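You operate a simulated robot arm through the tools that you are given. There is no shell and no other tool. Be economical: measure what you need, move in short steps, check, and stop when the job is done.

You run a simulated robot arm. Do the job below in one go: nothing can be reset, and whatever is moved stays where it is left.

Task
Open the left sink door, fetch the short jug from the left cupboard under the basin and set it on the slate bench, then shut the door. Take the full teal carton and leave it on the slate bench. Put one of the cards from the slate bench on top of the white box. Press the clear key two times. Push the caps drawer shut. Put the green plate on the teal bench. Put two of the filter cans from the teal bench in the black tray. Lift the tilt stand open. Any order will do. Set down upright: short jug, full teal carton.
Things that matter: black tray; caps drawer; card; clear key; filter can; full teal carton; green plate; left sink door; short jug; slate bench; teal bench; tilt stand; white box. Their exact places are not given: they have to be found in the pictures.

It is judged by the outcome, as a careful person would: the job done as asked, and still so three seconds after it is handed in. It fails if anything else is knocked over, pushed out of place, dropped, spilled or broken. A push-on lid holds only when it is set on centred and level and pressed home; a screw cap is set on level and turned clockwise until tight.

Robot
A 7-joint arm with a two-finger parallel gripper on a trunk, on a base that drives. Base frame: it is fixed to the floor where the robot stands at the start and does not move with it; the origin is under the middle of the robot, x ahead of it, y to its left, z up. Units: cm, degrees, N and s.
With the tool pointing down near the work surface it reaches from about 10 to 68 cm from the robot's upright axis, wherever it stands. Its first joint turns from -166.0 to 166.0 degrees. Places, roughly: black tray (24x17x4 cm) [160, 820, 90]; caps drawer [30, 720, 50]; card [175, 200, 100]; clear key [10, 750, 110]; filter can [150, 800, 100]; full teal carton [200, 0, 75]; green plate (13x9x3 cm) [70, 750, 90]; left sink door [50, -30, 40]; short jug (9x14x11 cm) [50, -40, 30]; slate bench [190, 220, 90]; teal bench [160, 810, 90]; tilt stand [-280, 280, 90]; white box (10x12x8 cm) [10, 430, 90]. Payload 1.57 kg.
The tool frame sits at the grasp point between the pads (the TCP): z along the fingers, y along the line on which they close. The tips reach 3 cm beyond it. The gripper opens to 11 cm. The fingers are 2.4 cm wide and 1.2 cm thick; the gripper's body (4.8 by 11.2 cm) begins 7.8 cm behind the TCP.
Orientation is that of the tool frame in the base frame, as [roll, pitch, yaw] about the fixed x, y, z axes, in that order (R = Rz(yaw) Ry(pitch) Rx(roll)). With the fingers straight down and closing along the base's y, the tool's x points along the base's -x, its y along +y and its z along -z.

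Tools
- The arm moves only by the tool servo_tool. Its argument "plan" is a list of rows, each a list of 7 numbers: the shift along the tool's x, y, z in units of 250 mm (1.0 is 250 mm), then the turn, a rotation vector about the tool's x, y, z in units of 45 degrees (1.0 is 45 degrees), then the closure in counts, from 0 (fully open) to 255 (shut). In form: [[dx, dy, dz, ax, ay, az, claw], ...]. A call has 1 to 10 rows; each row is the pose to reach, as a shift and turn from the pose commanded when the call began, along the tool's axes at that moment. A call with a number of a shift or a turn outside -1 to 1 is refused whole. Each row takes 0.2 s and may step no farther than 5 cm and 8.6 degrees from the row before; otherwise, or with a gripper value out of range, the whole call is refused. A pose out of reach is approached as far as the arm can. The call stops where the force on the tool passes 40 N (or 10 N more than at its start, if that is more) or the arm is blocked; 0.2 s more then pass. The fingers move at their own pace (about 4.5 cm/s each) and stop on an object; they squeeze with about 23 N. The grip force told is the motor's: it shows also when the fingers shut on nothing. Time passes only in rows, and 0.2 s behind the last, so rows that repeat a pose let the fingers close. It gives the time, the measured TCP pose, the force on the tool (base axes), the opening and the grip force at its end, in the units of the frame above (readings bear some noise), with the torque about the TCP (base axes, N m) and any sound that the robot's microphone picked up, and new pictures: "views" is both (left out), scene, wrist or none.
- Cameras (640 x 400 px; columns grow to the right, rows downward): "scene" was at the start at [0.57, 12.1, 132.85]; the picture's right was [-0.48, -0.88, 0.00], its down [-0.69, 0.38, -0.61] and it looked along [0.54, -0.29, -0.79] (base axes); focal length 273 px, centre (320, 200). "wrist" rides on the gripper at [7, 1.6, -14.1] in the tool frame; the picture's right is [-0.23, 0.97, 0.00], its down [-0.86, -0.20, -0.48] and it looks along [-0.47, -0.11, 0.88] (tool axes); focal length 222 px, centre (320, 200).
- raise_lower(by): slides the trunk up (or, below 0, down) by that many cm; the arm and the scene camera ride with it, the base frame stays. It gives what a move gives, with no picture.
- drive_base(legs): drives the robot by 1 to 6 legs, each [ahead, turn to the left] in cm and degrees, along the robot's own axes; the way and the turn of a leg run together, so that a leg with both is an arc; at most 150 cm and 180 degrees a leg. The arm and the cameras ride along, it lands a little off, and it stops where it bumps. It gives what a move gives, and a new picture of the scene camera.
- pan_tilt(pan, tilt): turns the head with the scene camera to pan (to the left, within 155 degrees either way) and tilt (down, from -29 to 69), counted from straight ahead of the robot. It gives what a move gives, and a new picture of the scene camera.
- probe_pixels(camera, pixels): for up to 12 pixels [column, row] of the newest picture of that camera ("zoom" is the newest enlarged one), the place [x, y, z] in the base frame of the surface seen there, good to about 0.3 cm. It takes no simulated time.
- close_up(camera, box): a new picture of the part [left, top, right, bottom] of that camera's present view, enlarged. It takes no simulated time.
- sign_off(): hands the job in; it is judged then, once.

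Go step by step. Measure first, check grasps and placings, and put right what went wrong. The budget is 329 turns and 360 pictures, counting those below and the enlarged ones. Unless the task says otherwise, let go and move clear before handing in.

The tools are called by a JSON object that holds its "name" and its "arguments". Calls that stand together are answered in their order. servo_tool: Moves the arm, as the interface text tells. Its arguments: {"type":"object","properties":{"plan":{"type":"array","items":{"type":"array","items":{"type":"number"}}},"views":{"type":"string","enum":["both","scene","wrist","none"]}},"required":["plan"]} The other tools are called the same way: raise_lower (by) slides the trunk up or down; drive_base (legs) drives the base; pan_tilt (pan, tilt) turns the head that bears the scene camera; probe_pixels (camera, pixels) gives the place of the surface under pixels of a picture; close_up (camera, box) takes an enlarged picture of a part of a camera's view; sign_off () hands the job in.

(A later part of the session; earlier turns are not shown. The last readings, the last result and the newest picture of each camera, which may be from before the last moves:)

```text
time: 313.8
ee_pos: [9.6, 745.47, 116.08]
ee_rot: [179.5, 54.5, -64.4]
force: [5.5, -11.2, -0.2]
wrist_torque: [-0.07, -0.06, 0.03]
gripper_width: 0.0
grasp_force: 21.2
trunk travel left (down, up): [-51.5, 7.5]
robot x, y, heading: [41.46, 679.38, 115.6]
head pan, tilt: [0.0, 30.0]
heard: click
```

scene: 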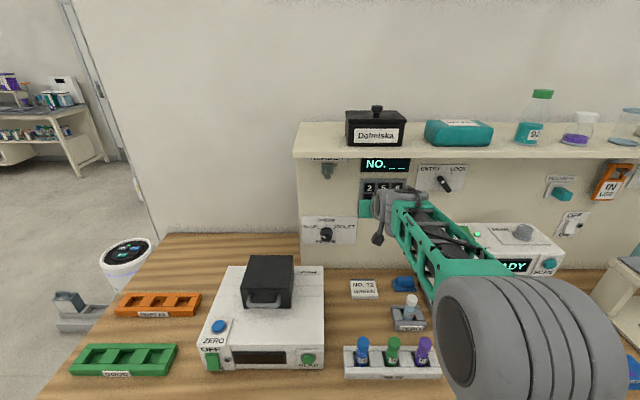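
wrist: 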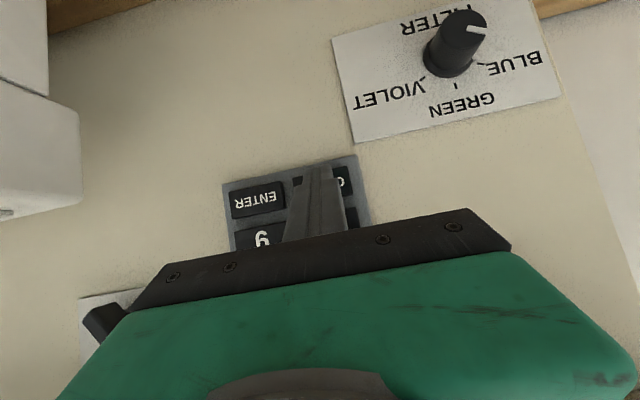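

Second click heard. I retract along the same path and drive back.

{"name": "servo_tool", "arguments": {"plan": [[0.047, 0, -0.065, 0, 0, 0, 255], [0.117, 0, -0.162, 0, 0, 0, 255], [0.23, 0, -0.28, 0, 0, 0, 255], [0.35, 0, -0.4, 0, 0, 0, 255], [0.47, 0, -0.52, 0, 0, 0, 255], [0.59, 0, -0.63, 0, 0, 0, 255]], "views": "none"}}

{"name": "drive_base", "arguments": {"legs": [[-30, 0]]}}

{"name": "pan_tilt", "arguments": {"pan": -35, "tilt": 30}}

```text
time: 315.2
ee_pos: [18.95, 726.28, 113.46]
ee_rot: [179.5, 54.6, -64.4]
force: [-0.2, -0.3, 0.3]
wrist_torque: [0.02, 0.0, 0.01]
gripper_width: 0.0
grasp_force: 21.2
trunk travel left (down, up): [-51.5, 7.5]
robot x, y, heading: [41.12, 679.49, 115.9]
head pan, tilt: [0.0, 30.0]
```

```text
time: 317.2
ee_pos: [32.14, 699.52, 113.33]
ee_rot: [179.4, 54.4, -64.7]
force: [-0.1, -0.6, -0.1]
wrist_torque: [-0.01, -0.01, 0.02]
gripper_width: 0.0
grasp_force: 21.5
trunk travel left (down, up): [-51.5, 7.5]
robot x, y, heading: [54.32, 652.78, 115.8]
head pan, tilt: [0.0, 30.0]
```

scene: 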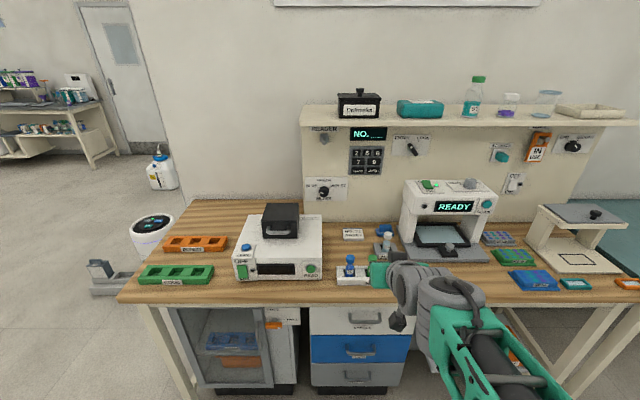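

```text
time: 318.3
ee_pos: [32.21, 699.46, 113.36]
ee_rot: [179.5, 54.6, -64.6]
force: [0.4, -0.2, 0.7]
wrist_torque: [-0.02, -0.02, -0.01]
gripper_width: 0.0
grasp_force: 20.8
trunk travel left (down, up): [-51.5, 7.5]
robot x, y, heading: [53.9, 652.16, 115.7]
head pan, tilt: [-35.0, 30.0]
```

scene: 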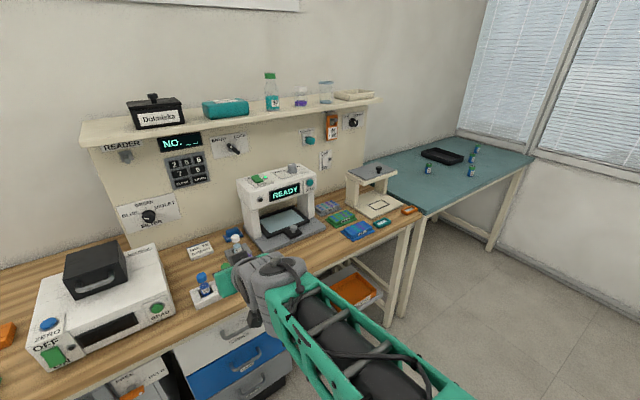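

Next, the green plate at (342,217). I zoom and measure it and its neighbours.

{"name": "close_up", "arguments": {"camera": "scene", "box": [305, 190, 395, 250]}}

```text
6.67 times, centred on (350, 220) of scene
```

zoom: 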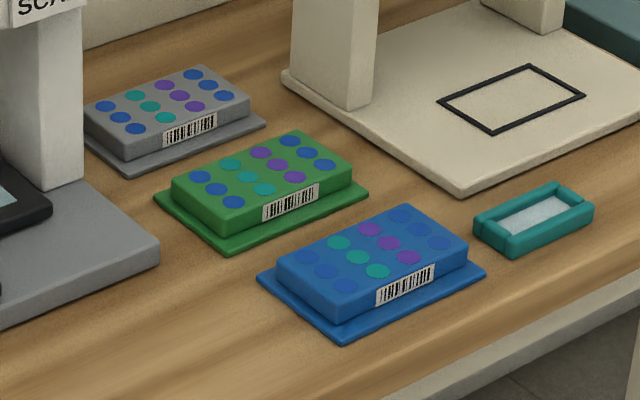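

{"name": "probe_pixels", "arguments": {"camera": "zoom", "pixels": [[178, 182], [294, 136], [348, 178], [230, 232], [160, 195], [230, 248], [363, 188], [265, 185], [265, 122], [282, 262], [400, 208], [160, 165]]}}

```text
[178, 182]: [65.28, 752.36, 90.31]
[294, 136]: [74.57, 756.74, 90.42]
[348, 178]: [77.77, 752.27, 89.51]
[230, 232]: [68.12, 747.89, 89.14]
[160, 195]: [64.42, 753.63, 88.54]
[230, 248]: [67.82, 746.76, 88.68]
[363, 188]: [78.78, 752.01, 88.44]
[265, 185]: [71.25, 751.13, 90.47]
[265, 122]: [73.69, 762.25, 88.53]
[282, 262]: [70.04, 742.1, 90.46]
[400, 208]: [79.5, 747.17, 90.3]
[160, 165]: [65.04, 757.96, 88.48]
```

The green plate's body is about 5.2 cm across (n 644.5–649.7), centre (71.5,751.7), top 90.4. I check the neighbouring instrument and stand for clearance.

{"name": "probe_pixels", "arguments": {"camera": "scene", "pixels": [[312, 178], [316, 185], [300, 168], [347, 173], [352, 182], [360, 180], [355, 200], [318, 205], [395, 172], [368, 168]]}}

{"name": "close_up", "arguments": {"camera": "scene", "box": [230, 130, 430, 255]}}

```text
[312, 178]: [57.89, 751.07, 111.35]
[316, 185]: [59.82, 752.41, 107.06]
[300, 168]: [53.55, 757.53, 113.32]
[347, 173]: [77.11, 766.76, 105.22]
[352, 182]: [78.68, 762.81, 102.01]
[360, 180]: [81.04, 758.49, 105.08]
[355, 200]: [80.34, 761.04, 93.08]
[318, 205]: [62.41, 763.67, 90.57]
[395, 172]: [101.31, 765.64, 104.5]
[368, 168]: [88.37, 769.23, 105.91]
```

```text
3.20 times, centred on (330, 192) of scene
```

zoom: 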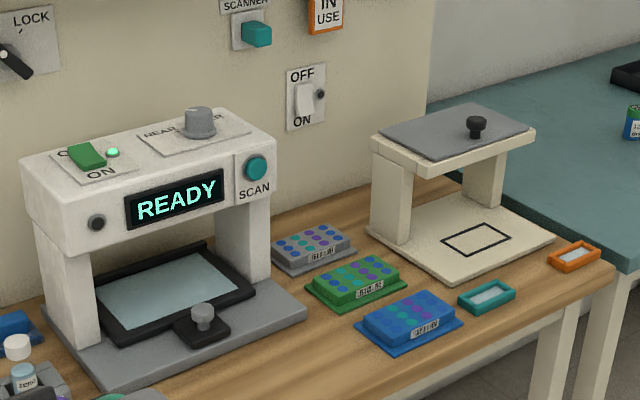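

Corridor is clear: instrument ends at u 376.6, stand begins at 400.7. I drive in front of the plate, then turn the tool down with the fingers closing along the plate's short side.

{"name": "drive_base", "arguments": {"legs": [[0, -90], [59, 0], [0, 90]]}}

{"name": "servo_tool", "arguments": {"plan": [[-0.03, 0, -0.03, 0, 0.17, 0, 100], [-0.06, 0, -0.06, 0, 0.34, 0, 60], [-0.09, 0, -0.09, 0, 0.51, 0, 60], [-0.12, 0, -0.12, 0, 0.68, 0, 60], [-0.15, 0, -0.15, 0, 0.85, 0, 60], [-0.15, 0, -0.15, 0, 1.0, 0, 60]], "views": "none"}}

{"name": "servo_tool", "arguments": {"plan": [[0, 0, 0, 0, 0.11, 0, 60], [0, 0, 0, 0, 0.213, 0, 60]], "views": "none"}}

```text
time: 329.3
ee_pos: [83.35, 724.53, 113.49]
ee_rot: [179.4, 54.4, -62.9]
force: [1.4, 0.0, 0.5]
wrist_torque: [0.04, -0.01, 0.06]
gripper_width: 0.0
grasp_force: 21.5
trunk travel left (down, up): [-51.5, 7.5]
robot x, y, heading: [106.71, 678.23, 117.3]
head pan, tilt: [-35.0, 30.0]
```

scene: 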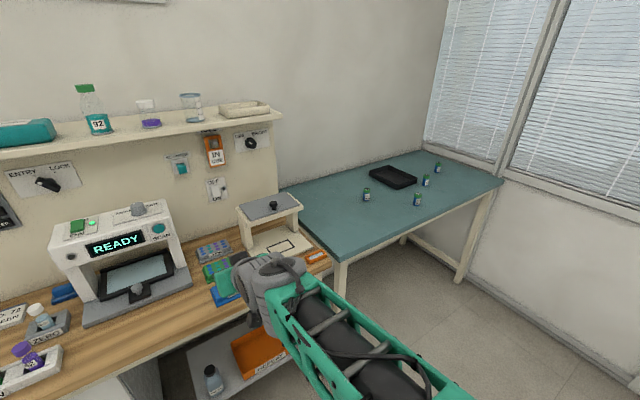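

```text
time: 330.7
ee_pos: [83.59, 723.6, 118.66]
ee_rot: [179.7, 9.4, -62.6]
force: [0.8, 1.1, 0.3]
wrist_torque: [-0.02, 0.01, -0.02]
gripper_width: 8.42
grasp_force: 0.0
trunk travel left (down, up): [-51.5, 7.5]
robot x, y, heading: [107.04, 677.91, 117.2]
head pan, tilt: [-35.0, 30.0]
```

```text
time: 331.3
ee_pos: [83.64, 723.64, 118.56]
ee_rot: [179.7, 0.0, -62.5]
force: [0.1, -0.7, -1.3]
wrist_torque: [0.01, 0.0, 0.0]
gripper_width: 8.44
grasp_force: 0.1
trunk travel left (down, up): [-51.5, 7.5]
robot x, y, heading: [106.4, 678.23, 117.2]
head pan, tilt: [-35.0, 30.0]
```

Now I turn the tool about its axis by 90° (two calls), so that it closes along n.

{"name": "servo_tool", "arguments": {"plan": [[0, 0, 0, 0, 0, 0.17, 60], [0, 0, 0, 0, 0, 0.34, 60], [0, 0, 0, 0, 0, 0.51, 60], [0, 0, 0, 0, 0, 0.68, 60], [0, 0, 0, 0, 0, 0.85, 60], [0, 0, 0, 0, 0, 1.0, 60]], "views": "none"}}

{"name": "servo_tool", "arguments": {"plan": [[0, 0, 0, 0, 0, 0.17, 60], [0, 0, 0, 0, 0, 0.34, 60], [0, 0, 0, 0, 0, 0.51, 60], [0, 0, 0, 0, 0, 0.68, 60], [0, 0, 0, 0, 0, 0.85, 60], [0, 0, 0, 0, 0, 1.0, 60]], "views": "none"}}

{"name": "drive_base", "arguments": {"legs": [[24, 0]]}}

{"name": "pan_tilt", "arguments": {"pan": 0, "tilt": 50}}

```text
time: 332.7
ee_pos: [83.52, 723.69, 118.59]
ee_rot: [179.8, -0.2, -107.7]
force: [0.4, -0.5, -0.8]
wrist_torque: [-0.05, -0.01, -0.01]
gripper_width: 8.42
grasp_force: 0.1
trunk travel left (down, up): [-51.5, 7.5]
robot x, y, heading: [106.82, 678.37, 117.5]
head pan, tilt: [-35.0, 30.0]
```

```text
time: 334.1
ee_pos: [83.61, 723.56, 118.61]
ee_rot: [-179.9, -0.3, -152.7]
force: [-0.9, -0.4, 0.0]
wrist_torque: [0.0, 0.0, -0.03]
gripper_width: 8.42
grasp_force: 0.0
trunk travel left (down, up): [-51.5, 7.5]
robot x, y, heading: [106.62, 677.91, 117.2]
head pan, tilt: [-35.0, 30.0]
```

```text
time: 335.8
ee_pos: [72.57, 745.16, 118.54]
ee_rot: [-180.0, -0.3, -152.6]
force: [0.3, -0.3, 0.0]
wrist_torque: [-0.02, 0.0, 0.01]
gripper_width: 8.43
grasp_force: 0.2
trunk travel left (down, up): [-51.5, 7.5]
robot x, y, heading: [96.1, 699.7, 117.3]
head pan, tilt: [-35.0, 30.0]
```

scene: 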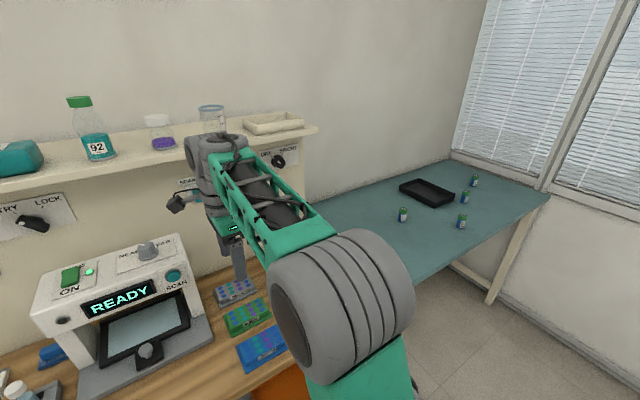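

```text
time: 336.9
ee_pos: [72.58, 745.09, 118.6]
ee_rot: [-179.9, -0.3, -152.6]
force: [0.0, 1.0, 1.1]
wrist_torque: [0.01, -0.01, 0.01]
gripper_width: 8.4
grasp_force: 0.0
trunk travel left (down, up): [-51.5, 7.5]
robot x, y, heading: [95.74, 699.82, 117.4]
head pan, tilt: [0.0, 50.0]
```

scene: 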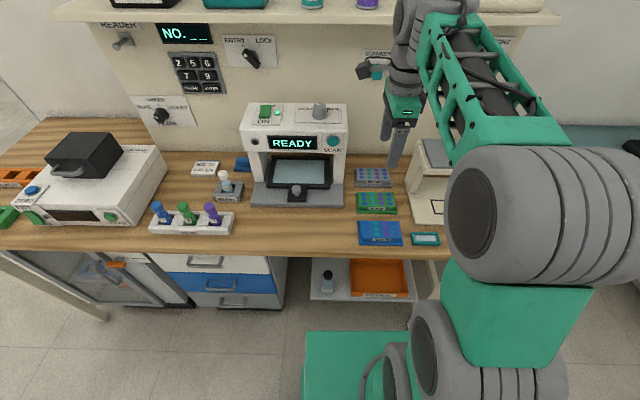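

The plate is visible at (376,203). I use the wrist view for a precise measurement.

{"name": "servo_tool", "arguments": {"plan": [[0, 0, 0.1, 0, 0, -0.04, 60], [0, 0, 0.2, 0, 0, -0.04, 60]], "views": "wrist"}}

{"name": "close_up", "arguments": {"camera": "scene", "box": [345, 155, 415, 255]}}

```text
time: 337.4
ee_pos: [72.43, 745.09, 113.65]
ee_rot: [-179.9, -0.3, -150.7]
force: [0.0, 0.8, 0.0]
wrist_torque: [0.06, -0.02, 0.03]
gripper_width: 8.4
grasp_force: 0.0
trunk travel left (down, up): [-51.5, 7.5]
robot x, y, heading: [95.26, 698.9, 117.2]
head pan, tilt: [0.0, 50.0]
```

wrist: 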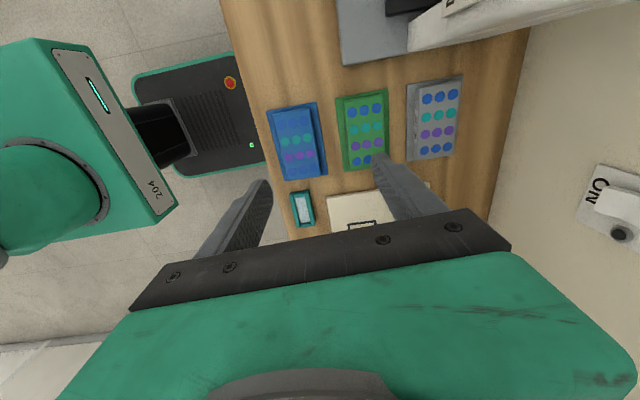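

```text
4.00 times, centred on (380, 205) of scene
```

zoom: 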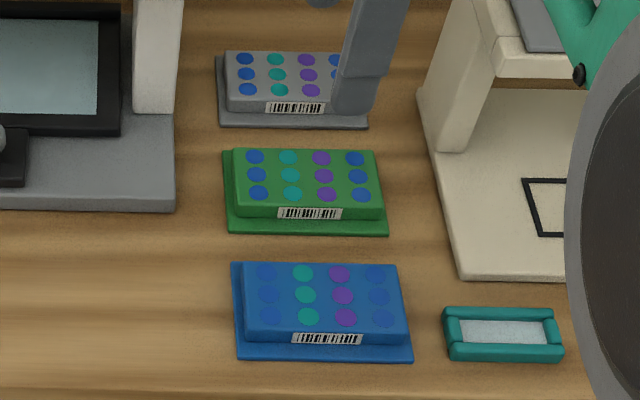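

{"name": "probe_pixels", "arguments": {"camera": "zoom", "pixels": [[238, 153], [372, 153], [381, 212], [240, 212], [226, 152], [231, 230], [386, 230], [305, 180], [300, 122], [300, 268], [222, 180], [305, 214]]}}

```text
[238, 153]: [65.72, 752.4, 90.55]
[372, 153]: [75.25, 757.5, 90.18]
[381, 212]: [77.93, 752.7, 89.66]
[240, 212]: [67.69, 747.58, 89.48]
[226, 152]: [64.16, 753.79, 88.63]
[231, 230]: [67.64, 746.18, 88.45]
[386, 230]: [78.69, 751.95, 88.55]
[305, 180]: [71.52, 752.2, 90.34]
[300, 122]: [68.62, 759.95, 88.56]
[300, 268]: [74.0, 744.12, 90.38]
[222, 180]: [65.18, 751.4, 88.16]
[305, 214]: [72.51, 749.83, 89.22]
```

Plate centre (71.5,752.7), turned 27.4°. I align above it and descend, fingers 8.4 cm apart.

{"name": "servo_tool", "arguments": {"plan": [[-0.06, 0.14, 0, 0, 0, 0.042, 60], [-0.116, 0.283, 0.02, 0, 0, 0.042, 60], [-0.116, 0.283, 0.2, 0, 0, 0.042, 60], [-0.116, 0.283, 0.38, 0, 0, 0.042, 60], [-0.116, 0.283, 0.55, 0, 0, 0.042, 60], [-0.116, 0.283, 0.68, 0, 0, 0.042, 60]], "views": "wrist"}}

{"name": "close_up", "arguments": {"camera": "scene", "box": [345, 155, 415, 255]}}

```text
time: 338.9
ee_pos: [71.24, 752.87, 96.55]
ee_rot: [-179.9, -0.3, -152.7]
force: [0.3, -0.7, -0.3]
wrist_torque: [-0.05, 0.01, -0.01]
gripper_width: 8.4
grasp_force: 0.1
trunk travel left (down, up): [-51.5, 7.5]
robot x, y, heading: [95.73, 699.98, 117.6]
head pan, tilt: [0.0, 50.0]
```

wrist: 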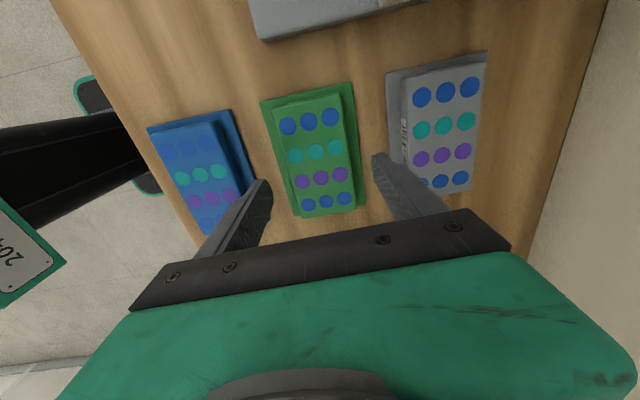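

```text
4.00 times, centred on (380, 205) of scene
```

zoom: 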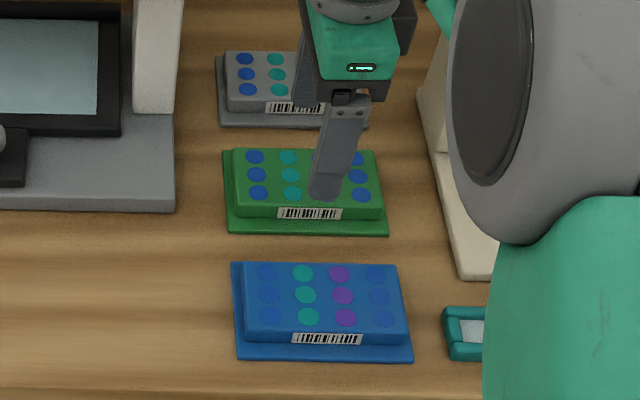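

Aligned. I go down the last 4.6 cm, close and lift slightly.

{"name": "servo_tool", "arguments": {"plan": [[0, -0.008, 0.09, 0, 0, 0, 60], [0, -0.008, 0.15, 0, 0, 0, 60], [0, -0.008, 0.182, 0, 0, 0, 60], [0, -0.008, 0.182, 0, 0, 0, 255], [0, -0.008, 0.182, 0, 0, 0, 255], [0, -0.008, 0.182, 0, 0, 0, 255], [0, -0.008, 0.182, 0, 0, 0, 255]], "views": "wrist"}}

```text
time: 340.4
ee_pos: [71.65, 752.48, 92.09]
ee_rot: [-180.0, -0.3, -152.7]
force: [-0.5, 0.5, 1.0]
wrist_torque: [0.02, 0.0, -0.02]
gripper_width: 6.14
grasp_force: 23.3
trunk travel left (down, up): [-51.5, 7.5]
robot x, y, heading: [95.73, 699.6, 117.0]
head pan, tilt: [0.0, 50.0]
```

wrist: 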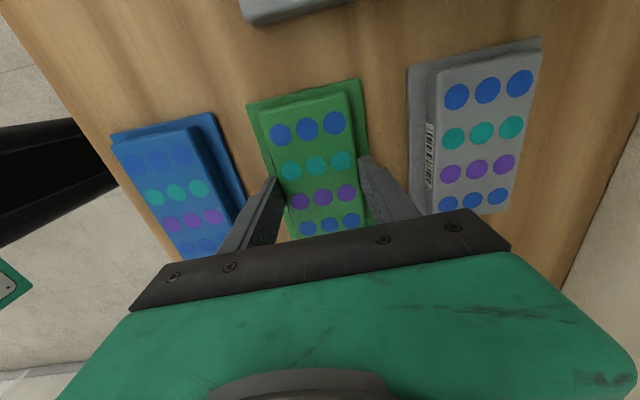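

Gripped (6.1 cm, 23 N). I lift.

{"name": "servo_tool", "arguments": {"plan": [[0, 0, -0.03, 0, 0, 0, 255], [0, 0, -0.08, 0, 0, 0, 255], [0, 0, -0.2, 0, 0, 0, 255], [0, 0, -0.36, 0, 0, 0, 255], [0, 0, -0.52, 0, 0, 0, 255], [0, 0, -0.68, 0, 0, 0, 255], [0, 0, -0.84, 0, 0, 0, 255]], "views": "wrist"}}

{"name": "drive_base", "arguments": {"legs": [[-24, 0]]}}

{"name": "pan_tilt", "arguments": {"pan": -50, "tilt": 30}}

```text
time: 342.1
ee_pos: [71.69, 752.62, 113.09]
ee_rot: [-179.8, -0.3, -152.9]
force: [-0.6, 0.3, 0.2]
wrist_torque: [0.03, 0.0, -0.05]
gripper_width: 6.13
grasp_force: 22.9
trunk travel left (down, up): [-51.5, 7.5]
robot x, y, heading: [95.56, 699.93, 117.5]
head pan, tilt: [0.0, 50.0]
```

wrist: 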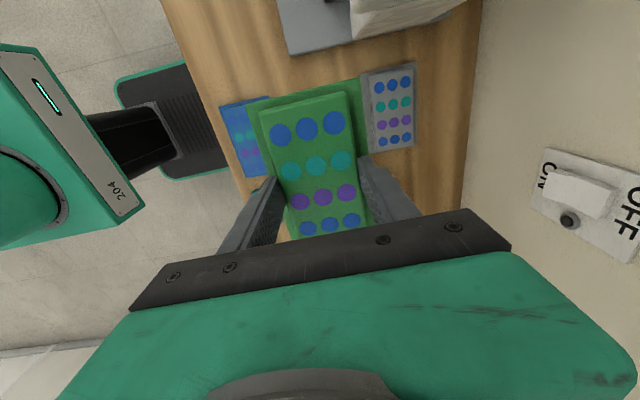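

```text
time: 343.8
ee_pos: [82.38, 731.24, 113.14]
ee_rot: [-179.9, -0.3, -152.5]
force: [-0.2, 0.3, -0.4]
wrist_torque: [0.02, 0.0, -0.01]
gripper_width: 6.13
grasp_force: 23.0
trunk travel left (down, up): [-51.5, 7.5]
robot x, y, heading: [106.67, 678.82, 117.1]
head pan, tilt: [0.0, 50.0]
```

scene: 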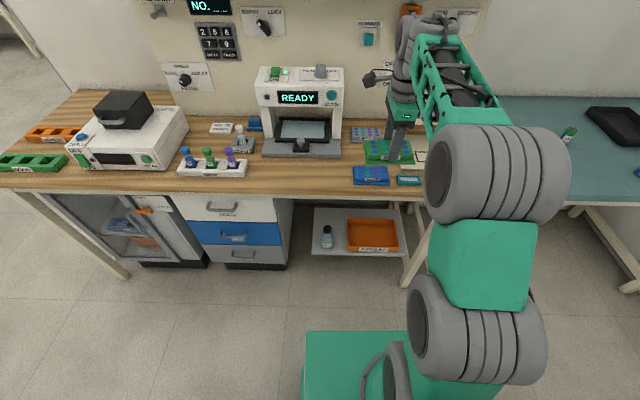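

```text
time: 345.0
ee_pos: [82.38, 731.19, 113.16]
ee_rot: [-179.9, -0.3, -152.6]
force: [-0.2, -0.2, -1.2]
wrist_torque: [-0.01, 0.0, 0.01]
gripper_width: 6.11
grasp_force: 22.9
trunk travel left (down, up): [-51.5, 7.5]
robot x, y, heading: [106.37, 678.54, 117.4]
head pan, tilt: [-50.0, 30.0]
```

scene: 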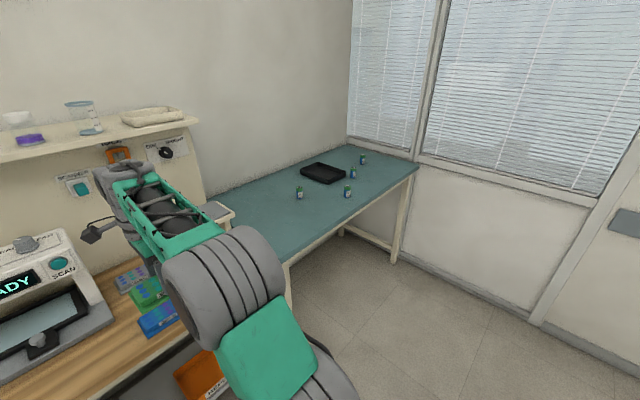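

The teal bench is in view. I zoom and probe its edges, cans and tray.

{"name": "close_up", "arguments": {"camera": "scene", "box": [210, 130, 430, 268]}}

{"name": "probe_pixels", "arguments": {"camera": "scene", "pixels": [[285, 255], [415, 168], [300, 187], [347, 187], [353, 169], [362, 157], [305, 168], [345, 172], [340, 184], [300, 225], [330, 215], [240, 195]]}}

```text
2.90 times, centred on (320, 199) of scene
```

zoom: 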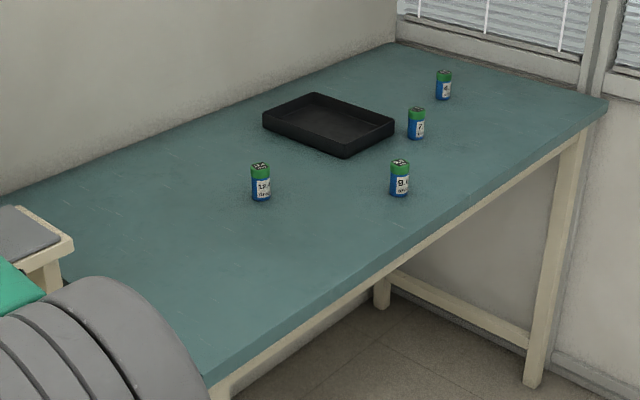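

```text
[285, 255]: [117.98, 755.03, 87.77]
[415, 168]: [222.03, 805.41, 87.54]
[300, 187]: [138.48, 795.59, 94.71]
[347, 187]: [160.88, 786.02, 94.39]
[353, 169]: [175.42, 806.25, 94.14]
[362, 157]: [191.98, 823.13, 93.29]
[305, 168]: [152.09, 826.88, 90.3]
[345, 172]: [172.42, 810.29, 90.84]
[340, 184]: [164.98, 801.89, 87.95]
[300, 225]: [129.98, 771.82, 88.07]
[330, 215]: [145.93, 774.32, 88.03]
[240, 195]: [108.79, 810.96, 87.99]
```

The cans stand around u 468–529 and the tray near u 495, n 669. The near-left part of the teal bench is free; I drive over to place the plate around (u 449, n 648).

{"name": "drive_base", "arguments": {"legs": [[0, -91.7], [57, 0], [0, 90], [24, 0]]}}

{"name": "pan_tilt", "arguments": {"pan": -10, "tilt": 45}}

```text
time: 357.5
ee_pos: [126.65, 777.39, 113.01]
ee_rot: [-179.9, -0.3, -154.5]
force: [0.0, 0.2, 0.2]
wrist_torque: [-0.03, 0.01, 0.02]
gripper_width: 6.14
grasp_force: 23.1
trunk travel left (down, up): [-51.5, 7.5]
robot x, y, heading: [149.09, 723.62, 115.5]
head pan, tilt: [-50.0, 30.0]
```

scene: 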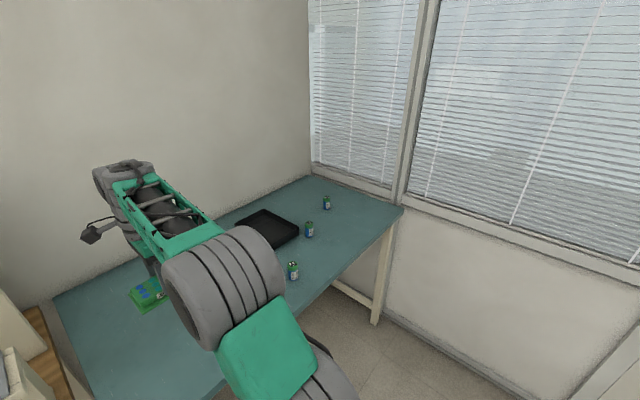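

```text
time: 358.6
ee_pos: [126.61, 777.3, 113.12]
ee_rot: [-179.9, -0.3, -154.5]
force: [0.3, -0.2, -0.4]
wrist_torque: [0.0, 0.0, 0.03]
gripper_width: 6.1
grasp_force: 22.9
trunk travel left (down, up): [-51.5, 7.5]
robot x, y, heading: [149.04, 723.53, 115.6]
head pan, tilt: [-10.0, 45.0]
```

scene: 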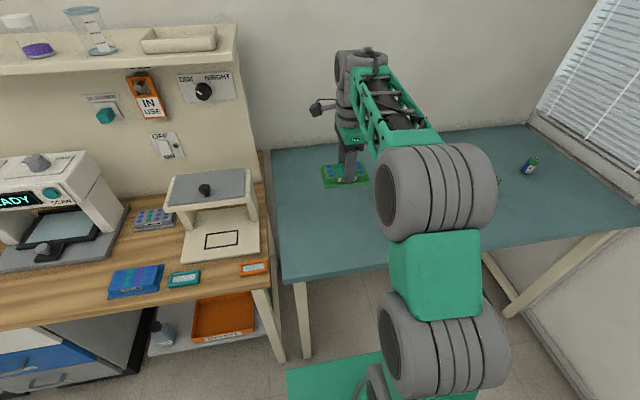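

The plate is over a free spot (u 450, n 646). I lower it 20 cm, then gently to contact.

{"name": "servo_tool", "arguments": {"plan": [[0, 0, 0.16, 0, 0, 0, 255], [0, 0, 0.32, 0, 0, 0, 255], [0, 0, 0.48, 0, 0, 0, 255], [0, 0, 0.62, 0, 0, 0, 255], [0, 0, 0.73, 0, 0, 0, 255], [0, 0, 0.79, 0, 0, 0, 255], [0, 0, 0.815, 0, 0, 0, 255], [0, 0, 0.83, 0, 0, 0, 255]], "views": "wrist"}}

```text
time: 360.4
ee_pos: [126.6, 777.18, 92.33]
ee_rot: [-179.8, -0.2, -154.5]
force: [0.1, -0.2, -0.6]
wrist_torque: [-0.02, 0.03, 0.01]
gripper_width: 6.12
grasp_force: 23.2
trunk travel left (down, up): [-51.5, 7.5]
robot x, y, heading: [148.83, 723.66, 115.7]
head pan, tilt: [-10.0, 45.0]
```

wrist: 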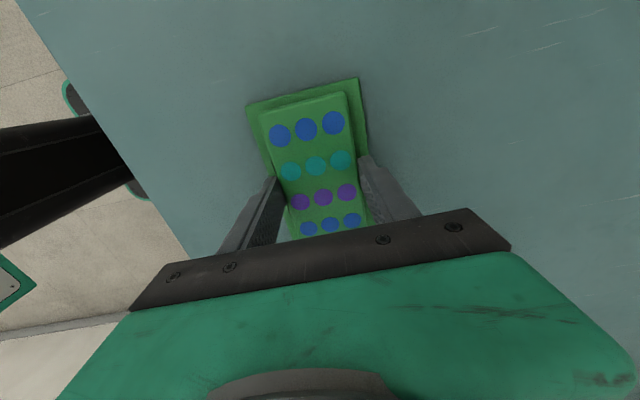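

{"name": "servo_tool", "arguments": {"plan": [[0, 0, 0.006, 0, 0, 0, 255], [0, 0, 0.012, 0, 0, 0, 255], [0, 0, 0.016, 0, 0, 0, 255], [0, 0, 0.016, 0, 0, 0, 255]], "views": "none"}}

```text
time: 361.4
ee_pos: [126.55, 777.19, 91.97]
ee_rot: [-179.9, -0.3, -154.5]
force: [0.6, -0.1, 4.3]
wrist_torque: [-0.05, 0.03, -0.01]
gripper_width: 6.13
grasp_force: 22.7
trunk travel left (down, up): [-51.5, 7.5]
robot x, y, heading: [148.84, 723.44, 115.4]
head pan, tilt: [-10.0, 45.0]
```

Contact felt (4.3 N). I open and rise.

{"name": "servo_tool", "arguments": {"plan": [[0, 0, 0, 0, 0, 0, 60], [0, 0, 0, 0, 0, 0, 60], [0, 0, 0, 0, 0, 0, 60], [0, 0, -0.1, 0, 0, 0, 60], [0, 0, -0.28, 0, 0, 0, 60], [0, 0, -0.46, 0, 0, 0, 60], [0, 0, -0.64, 0, 0, 0, 60], [0, 0, -0.8, 0, 0, 0, 60]]}}

```text
time: 363.2
ee_pos: [126.76, 777.41, 111.76]
ee_rot: [-179.9, -0.4, -154.5]
force: [-0.2, 0.3, -0.2]
wrist_torque: [0.02, 0.02, -0.01]
gripper_width: 8.42
grasp_force: 0.1
trunk travel left (down, up): [-51.5, 7.5]
robot x, y, heading: [149.17, 723.74, 115.7]
head pan, tilt: [-10.0, 45.0]
```

scene: 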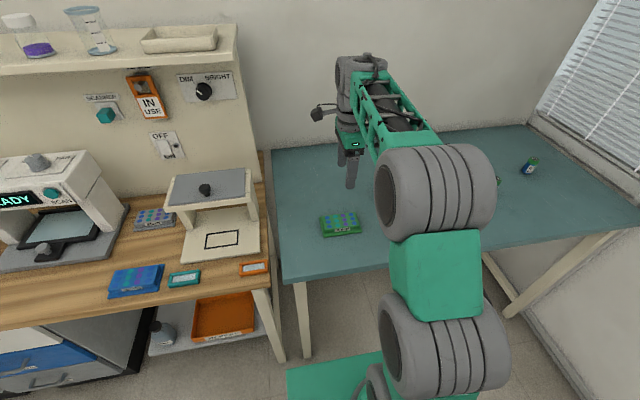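
wrist: 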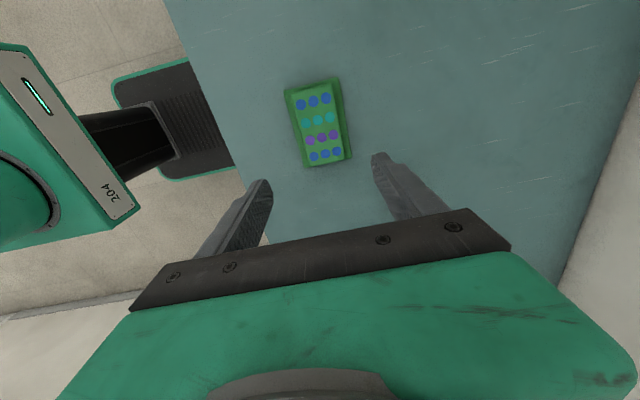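

The plate rests on the teal bench. I back off and move along to stand in front of the cans and tray.

{"name": "drive_base", "arguments": {"legs": [[-22, 0], [0, -90], [36, 0], [0, 90], [10, 0]]}}

{"name": "pan_tilt", "arguments": {"pan": 0, "tilt": 40}}

```text
time: 375.2
ee_pos: [168.72, 782.31, 111.88]
ee_rot: [-180.0, -0.3, -157.8]
force: [-0.3, 0.0, -0.3]
wrist_torque: [0.01, 0.0, 0.0]
gripper_width: 8.39
grasp_force: 0.1
trunk travel left (down, up): [-51.5, 7.5]
robot x, y, heading: [187.97, 727.35, 112.3]
head pan, tilt: [-10.0, 45.0]
```

scene: 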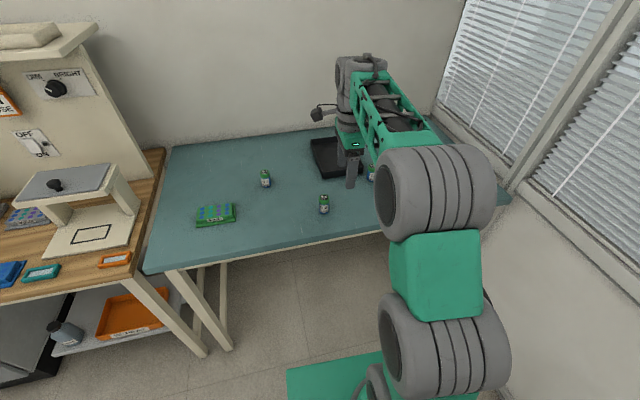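

```text
time: 375.9
ee_pos: [168.74, 782.18, 111.83]
ee_rot: [-179.8, -0.3, -157.6]
force: [0.8, -0.2, 0.8]
wrist_torque: [0.0, -0.01, 0.01]
gripper_width: 8.42
grasp_force: 0.1
trunk travel left (down, up): [-51.5, 7.5]
robot x, y, heading: [188.26, 727.23, 112.3]
head pan, tilt: [0.0, 40.0]
```

scene: 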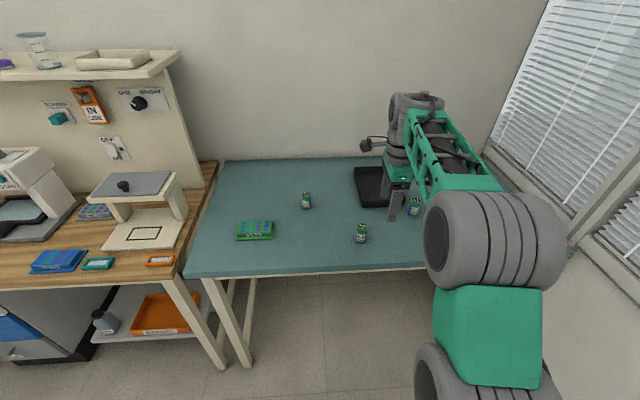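

I zoom on the cans c1 (306,200) and c2 (361,233) and the visible part of the tray.

{"name": "close_up", "arguments": {"camera": "scene", "box": [280, 150, 440, 250]}}

```text
4.00 times, centred on (360, 200) of scene
```

zoom: 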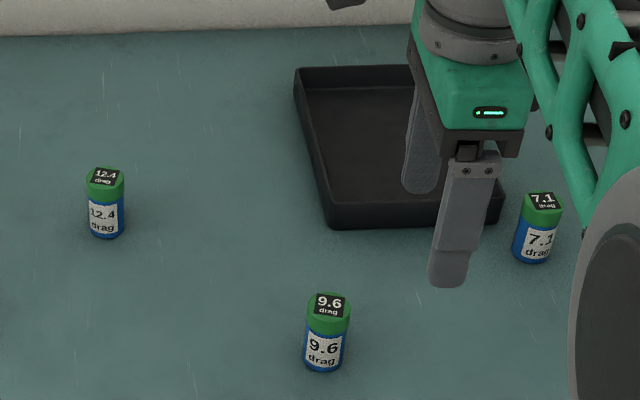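

{"name": "probe_pixels", "arguments": {"camera": "zoom", "pixels": [[105, 175], [90, 180], [122, 180], [105, 235], [330, 303], [310, 308], [348, 308], [325, 365], [298, 75], [335, 215], [495, 210], [370, 150]]}}

```text
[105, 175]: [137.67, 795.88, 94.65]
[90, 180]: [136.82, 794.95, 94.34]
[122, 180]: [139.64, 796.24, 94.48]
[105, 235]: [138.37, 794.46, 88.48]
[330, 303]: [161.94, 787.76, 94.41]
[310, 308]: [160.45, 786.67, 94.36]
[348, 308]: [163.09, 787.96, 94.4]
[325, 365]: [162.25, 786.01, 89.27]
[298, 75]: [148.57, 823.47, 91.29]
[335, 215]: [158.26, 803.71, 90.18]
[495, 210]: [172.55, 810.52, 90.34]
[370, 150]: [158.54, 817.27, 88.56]
```

Cans: 9.6 at (161.6,787.5), 12.4 at (138.1,795.8), dia 3.2, top 94.5. Tray inside spans u 491–504, n 657–677. I drive 28 cm closer.

{"name": "drive_base", "arguments": {"legs": [[28, 3.3]]}}

```text
time: 377.9
ee_pos: [154.03, 806.91, 111.77]
ee_rot: [-179.9, -0.2, -154.2]
force: [0.5, -0.6, 0.7]
wrist_torque: [-0.01, 0.0, 0.03]
gripper_width: 8.39
grasp_force: 0.0
trunk travel left (down, up): [-51.5, 7.5]
robot x, y, heading: [176.02, 753.09, 115.8]
head pan, tilt: [0.0, 40.0]
```

scene: 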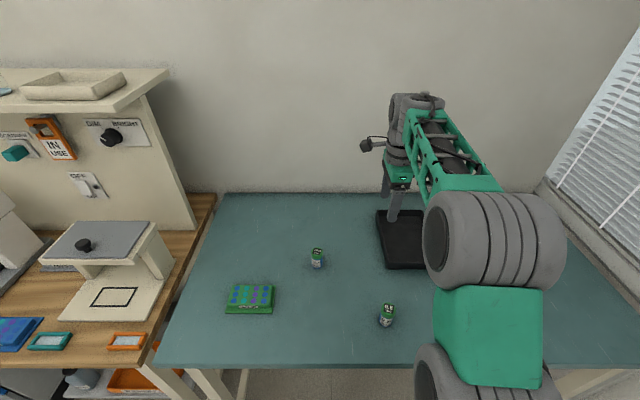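

I move over the 9.6 can.

{"name": "servo_tool", "arguments": {"plan": [[0.013, -0.16, 0, 0, 0, 0, 90], [0.026, -0.33, 0, 0, 0, 0, 90], [0.039, -0.5, 0, 0, 0, 0, 90], [0.052, -0.67, 0, 0, 0, 0, 90], [0.065, -0.83, 0, 0, 0, 0, 90], [0.065, -0.83, 0.18, 0, 0, 0, 90], [0.065, -0.83, 0.36, 0, 0, 0, 90]]}}

{"name": "close_up", "arguments": {"camera": "scene", "box": [330, 260, 450, 350]}}

```text
time: 379.5
ee_pos: [161.27, 787.37, 103.08]
ee_rot: [-179.8, -0.3, -154.2]
force: [-0.3, 0.4, -0.2]
wrist_torque: [-0.01, 0.04, -0.01]
gripper_width: 7.13
grasp_force: 0.1
trunk travel left (down, up): [-51.5, 7.5]
robot x, y, heading: [176.42, 753.18, 115.9]
head pan, tilt: [0.0, 40.0]
```

scene: 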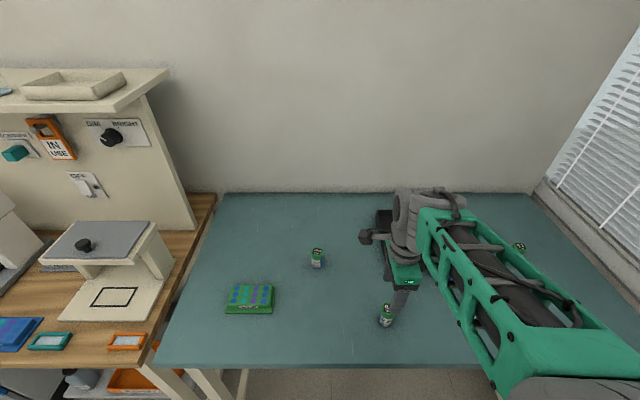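
wrist: 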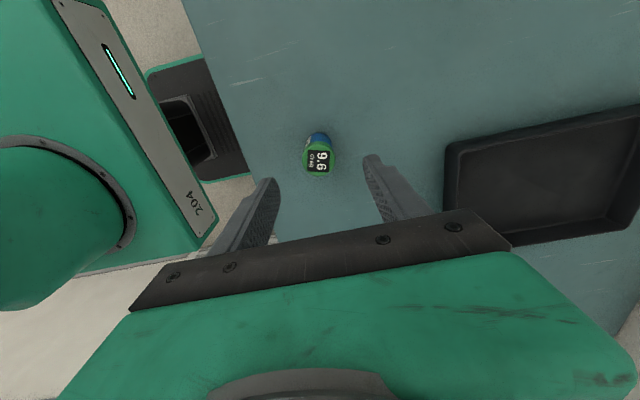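

```text
4.44 times, centred on (390, 305) of scene
```

zoom: 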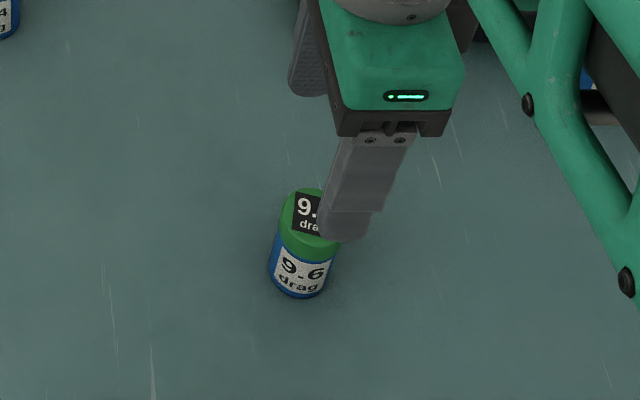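

I verify the can's centre from the wrist view.

{"name": "probe_pixels", "arguments": {"camera": "wrist", "pixels": [[320, 160], [306, 158], [334, 155], [320, 173], [318, 140]]}}

```text
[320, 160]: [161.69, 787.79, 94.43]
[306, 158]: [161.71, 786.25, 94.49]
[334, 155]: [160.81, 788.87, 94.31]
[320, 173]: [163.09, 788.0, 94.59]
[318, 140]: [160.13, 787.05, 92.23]
```

The can's centre (161.6,787.6) matches within 0.4 cm. I descend and grip.

{"name": "servo_tool", "arguments": {"plan": [[-0.016, 0, 0.12, 0, 0, 0, 90], [-0.016, 0, 0.26, 0, 0, 0, 90], [-0.016, 0, 0.36, 0, 0, 0, 90], [-0.016, 0, 0.41, 0, 0, 0, 90], [-0.016, 0, 0.41, 0, 0, 0, 255], [-0.016, 0, 0.41, 0, 0, 0, 255], [-0.016, 0, 0.41, 0, 0, 0, 255], [-0.016, 0, 0.41, 0, 0, 0, 255]], "views": "wrist"}}

{"name": "servo_tool", "arguments": {"plan": [[0, 0, -0.04, 0, 0, 0, 255], [0, 0, -0.12, 0, 0, 0, 255], [0, 0, -0.28, 0, 0, 0, 255], [0, 0, -0.44, 0, 0, 0, 255], [0, 0, -0.6, 0, 0, 0, 255]], "views": "wrist"}}

```text
time: 381.3
ee_pos: [161.77, 787.67, 92.67]
ee_rot: [-179.9, -0.3, -154.2]
force: [0.4, -0.3, 0.8]
wrist_torque: [-0.03, 0.01, -0.02]
gripper_width: 3.39
grasp_force: 23.3
trunk travel left (down, up): [-51.5, 7.5]
robot x, y, heading: [176.24, 753.23, 116.0]
head pan, tilt: [0.0, 40.0]
```

wrist: 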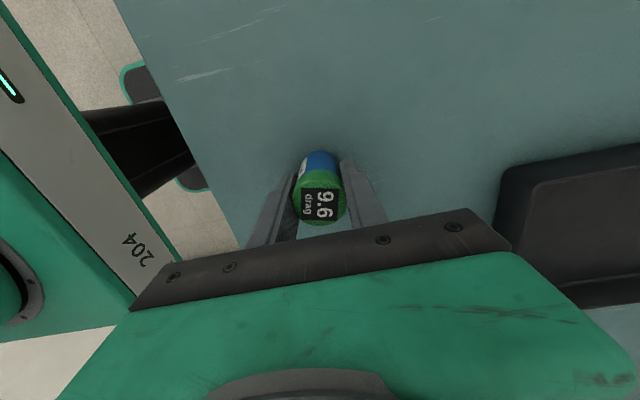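

```text
time: 382.5
ee_pos: [161.7, 787.67, 107.57]
ee_rot: [-179.7, -0.3, -154.1]
force: [0.4, -0.1, -0.6]
wrist_torque: [-0.01, 0.02, -0.04]
gripper_width: 3.39
grasp_force: 23.1
trunk travel left (down, up): [-51.5, 7.5]
robot x, y, heading: [176.48, 753.25, 115.8]
head pan, tilt: [0.0, 40.0]
```

wrist: 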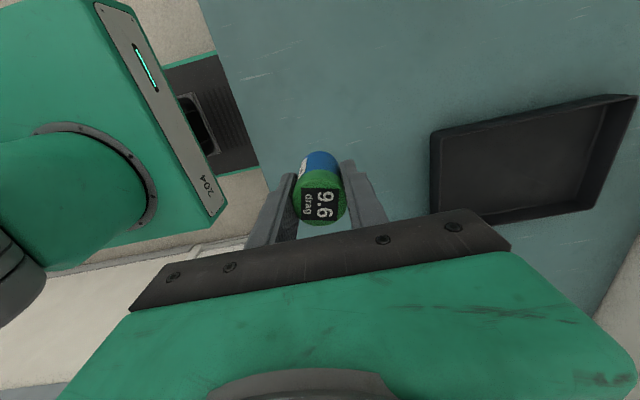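

Can held. I probe the tray's rim and floor in this view.

{"name": "probe_pixels", "arguments": {"camera": "wrist", "pixels": [[434, 140], [434, 200], [630, 98], [590, 205], [450, 150], [520, 165], [600, 110], [570, 195], [480, 205]]}}

```text
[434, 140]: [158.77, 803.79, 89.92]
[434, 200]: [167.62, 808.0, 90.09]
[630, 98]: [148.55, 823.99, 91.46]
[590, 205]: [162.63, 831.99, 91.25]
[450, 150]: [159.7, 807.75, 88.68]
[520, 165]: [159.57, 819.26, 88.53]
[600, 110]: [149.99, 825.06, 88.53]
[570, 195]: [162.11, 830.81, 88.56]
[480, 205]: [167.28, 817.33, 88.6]
```

Tray floor z 88.55. I carry the can over the tray's right half, target (165,817.5).

{"name": "servo_tool", "arguments": {"plan": [[-0.08, 0.12, 0, 0, 0, 0, 255], [-0.17, 0.25, 0, 0, 0, 0, 255], [-0.26, 0.38, 0, 0, 0, 0, 255], [-0.35, 0.52, 0, 0, 0, 0, 255], [-0.43, 0.66, 0, 0, 0, 0, 255], [-0.51, 0.8, 0, 0, 0, 0, 255], [-0.58, 0.91, 0, 0, 0, 0, 255], [-0.64, 0.99, 0, 0, 0, 0, 255]], "views": "wrist"}}

```text
time: 384.3
ee_pos: [165.35, 816.98, 107.28]
ee_rot: [-179.9, -0.3, -154.1]
force: [-0.8, 0.4, -0.4]
wrist_torque: [0.02, -0.02, 0.01]
gripper_width: 3.4
grasp_force: 23.4
trunk travel left (down, up): [-51.5, 7.5]
robot x, y, heading: [176.79, 752.88, 115.8]
head pan, tilt: [0.0, 40.0]
```

wrist: 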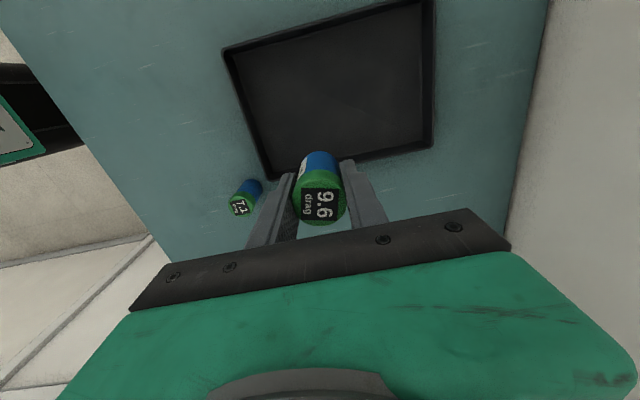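

I check the tray's right wall and the neighbouring 7.1 can relative to the drop point.

{"name": "probe_pixels", "arguments": {"camera": "wrist", "pixels": [[272, 172], [425, 143], [243, 205], [240, 70], [380, 155], [420, 20], [268, 165], [250, 185]]}}

```text
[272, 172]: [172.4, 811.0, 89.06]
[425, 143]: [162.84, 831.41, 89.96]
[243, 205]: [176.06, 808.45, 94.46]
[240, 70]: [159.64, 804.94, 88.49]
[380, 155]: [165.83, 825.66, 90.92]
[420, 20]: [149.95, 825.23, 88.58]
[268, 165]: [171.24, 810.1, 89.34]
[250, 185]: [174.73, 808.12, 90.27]
```

Clear by about 2 cm. I lower the can to the tray floor.

{"name": "servo_tool", "arguments": {"plan": [[0, 0, 0.16, 0, 0, 0, 255], [0, 0, 0.32, 0, 0, 0, 255], [0, 0, 0.44, 0, 0, 0, 255], [0, 0, 0.51, 0, 0, 0, 255], [0, 0, 0.54, 0, 0, 0, 255], [0, 0, 0.555, 0, 0, 0, 255], [0, 0, 0.565, 0, 0, 0, 255], [0, 0, 0.565, 0, 0, 0, 255]], "views": "wrist"}}

```text
time: 386.1
ee_pos: [165.44, 816.88, 93.29]
ee_rot: [-179.9, -0.3, -154.2]
force: [-0.9, -0.4, -0.1]
wrist_torque: [0.0, -0.05, 0.02]
gripper_width: 3.38
grasp_force: 22.8
trunk travel left (down, up): [-51.5, 7.5]
robot x, y, heading: [176.4, 753.22, 115.9]
head pan, tilt: [0.0, 40.0]
```

wrist: 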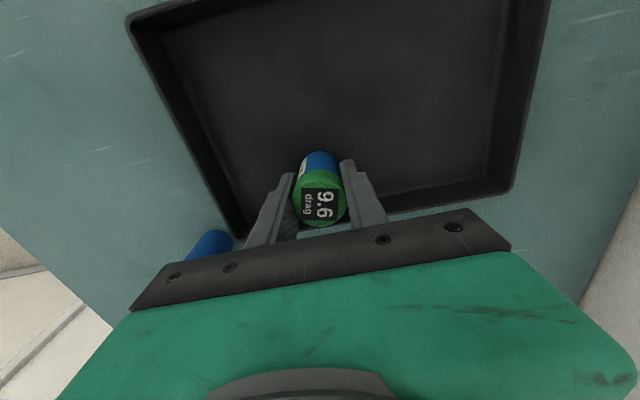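

{"name": "servo_tool", "arguments": {"plan": [[0, 0, 0.006, 0, 0, 0, 255], [0, 0, 0.012, 0, 0, 0, 255], [0, 0, 0.012, 0, 0, 0, 255]], "views": "none"}}

```text
time: 386.9
ee_pos: [165.46, 816.81, 93.11]
ee_rot: [-179.9, -0.3, -154.2]
force: [-0.5, 0.5, -0.2]
wrist_torque: [-0.02, -0.01, -0.02]
gripper_width: 3.41
grasp_force: 23.0
trunk travel left (down, up): [-51.5, 7.5]
robot x, y, heading: [176.55, 753.08, 115.6]
head pan, tilt: [0.0, 40.0]
```

{"name": "servo_tool", "arguments": {"plan": [[0, 0, 0.008, 0, 0, 0, 255], [0, 0, 0.016, 0, 0, 0, 255], [0, 0, 0.016, 0, 0, 0, 255]], "views": "none"}}

```text
time: 387.7
ee_pos: [165.4, 816.81, 92.97]
ee_rot: [179.8, -0.3, -154.2]
force: [0.6, -0.7, 18.9]
wrist_torque: [-0.1, -0.01, -0.05]
gripper_width: 3.43
grasp_force: 23.2
trunk travel left (down, up): [-51.5, 7.5]
robot x, y, heading: [176.74, 752.94, 115.8]
head pan, tilt: [0.0, 40.0]
```

The can is on the tray floor (18.9 N). I ease up a hair, open partly and rise.

{"name": "servo_tool", "arguments": {"plan": [[0, 0, -0.008, 0, 0, 0, 255], [0, 0, -0.008, 0, 0, 0, 128], [0, 0, -0.008, 0, 0, 0, 128], [0, 0, -0.008, 0, 0, 0, 128], [0, 0, -0.08, 0, 0, 0, 128], [0, 0, -0.24, 0, 0, 0, 128], [0, 0, -0.42, 0, 0, 0, 128], [0, 0, -0.6, 0, 0, 0, 128]], "views": "wrist"}}

```text
time: 389.5
ee_pos: [165.41, 816.7, 107.9]
ee_rot: [-179.8, -0.3, -154.2]
force: [-0.5, -0.1, 0.6]
wrist_torque: [0.0, 0.0, -0.01]
gripper_width: 5.47
grasp_force: 0.0
trunk travel left (down, up): [-51.5, 7.5]
robot x, y, heading: [176.87, 752.94, 115.7]
head pan, tilt: [0.0, 40.0]
```

wrist: 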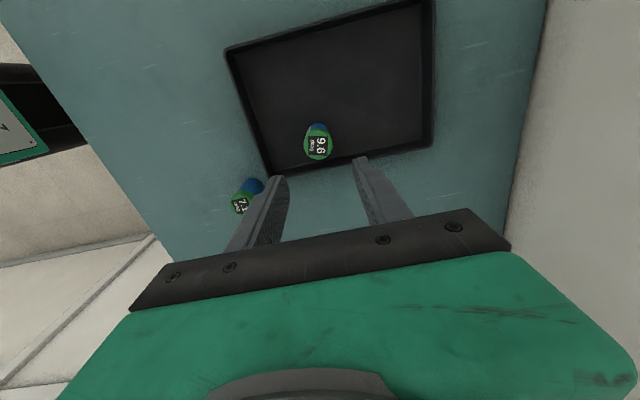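

The 9.6 can stands in the tray. I move to the 12.4 can.

{"name": "servo_tool", "arguments": {"plan": [[0.12, -0.03, 0, 0, 0, 0, 90], [0.28, -0.06, 0, 0, 0, 0, 90], [0.45, -0.1, 0, 0, 0, 0, 90], [0.62, -0.14, 0, 0, 0, 0, 90], [0.79, -0.18, 0, 0, 0, 0, 90], [0.95, -0.22, 0, 0, 0, 0, 90]], "views": "none"}}

{"name": "servo_tool", "arguments": {"plan": [[0.15, -0.02, 0, 0, 0, 0, 90], [0.3, -0.04, 0, 0, 0, 0, 90], [0.398, -0.057, 0, 0, 0, 0, 90]], "views": "wrist"}}

```text
time: 390.9
ee_pos: [146.23, 801.38, 107.9]
ee_rot: [-179.9, -0.3, -154.3]
force: [-0.1, -0.1, 0.6]
wrist_torque: [0.01, -0.01, -0.01]
gripper_width: 7.1
grasp_force: 0.1
trunk travel left (down, up): [-51.5, 7.5]
robot x, y, heading: [176.37, 753.26, 116.1]
head pan, tilt: [0.0, 40.0]
```

```text
time: 391.7
ee_pos: [137.97, 795.88, 107.89]
ee_rot: [-179.9, -0.3, -154.2]
force: [0.6, -0.5, -0.1]
wrist_torque: [0.01, 0.0, 0.01]
gripper_width: 7.12
grasp_force: 0.0
trunk travel left (down, up): [-51.5, 7.5]
robot x, y, heading: [176.47, 753.54, 115.6]
head pan, tilt: [0.0, 40.0]
```

wrist: 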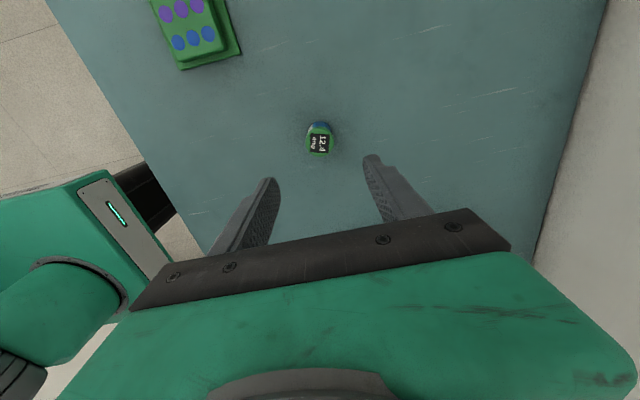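

{"name": "probe_pixels", "arguments": {"camera": "wrist", "pixels": [[320, 143], [309, 144], [331, 138], [321, 153], [318, 133]]}}

```text
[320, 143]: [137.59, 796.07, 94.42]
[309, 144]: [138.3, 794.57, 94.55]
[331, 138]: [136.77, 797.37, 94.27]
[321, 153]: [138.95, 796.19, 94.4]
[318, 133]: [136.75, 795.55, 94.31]
```

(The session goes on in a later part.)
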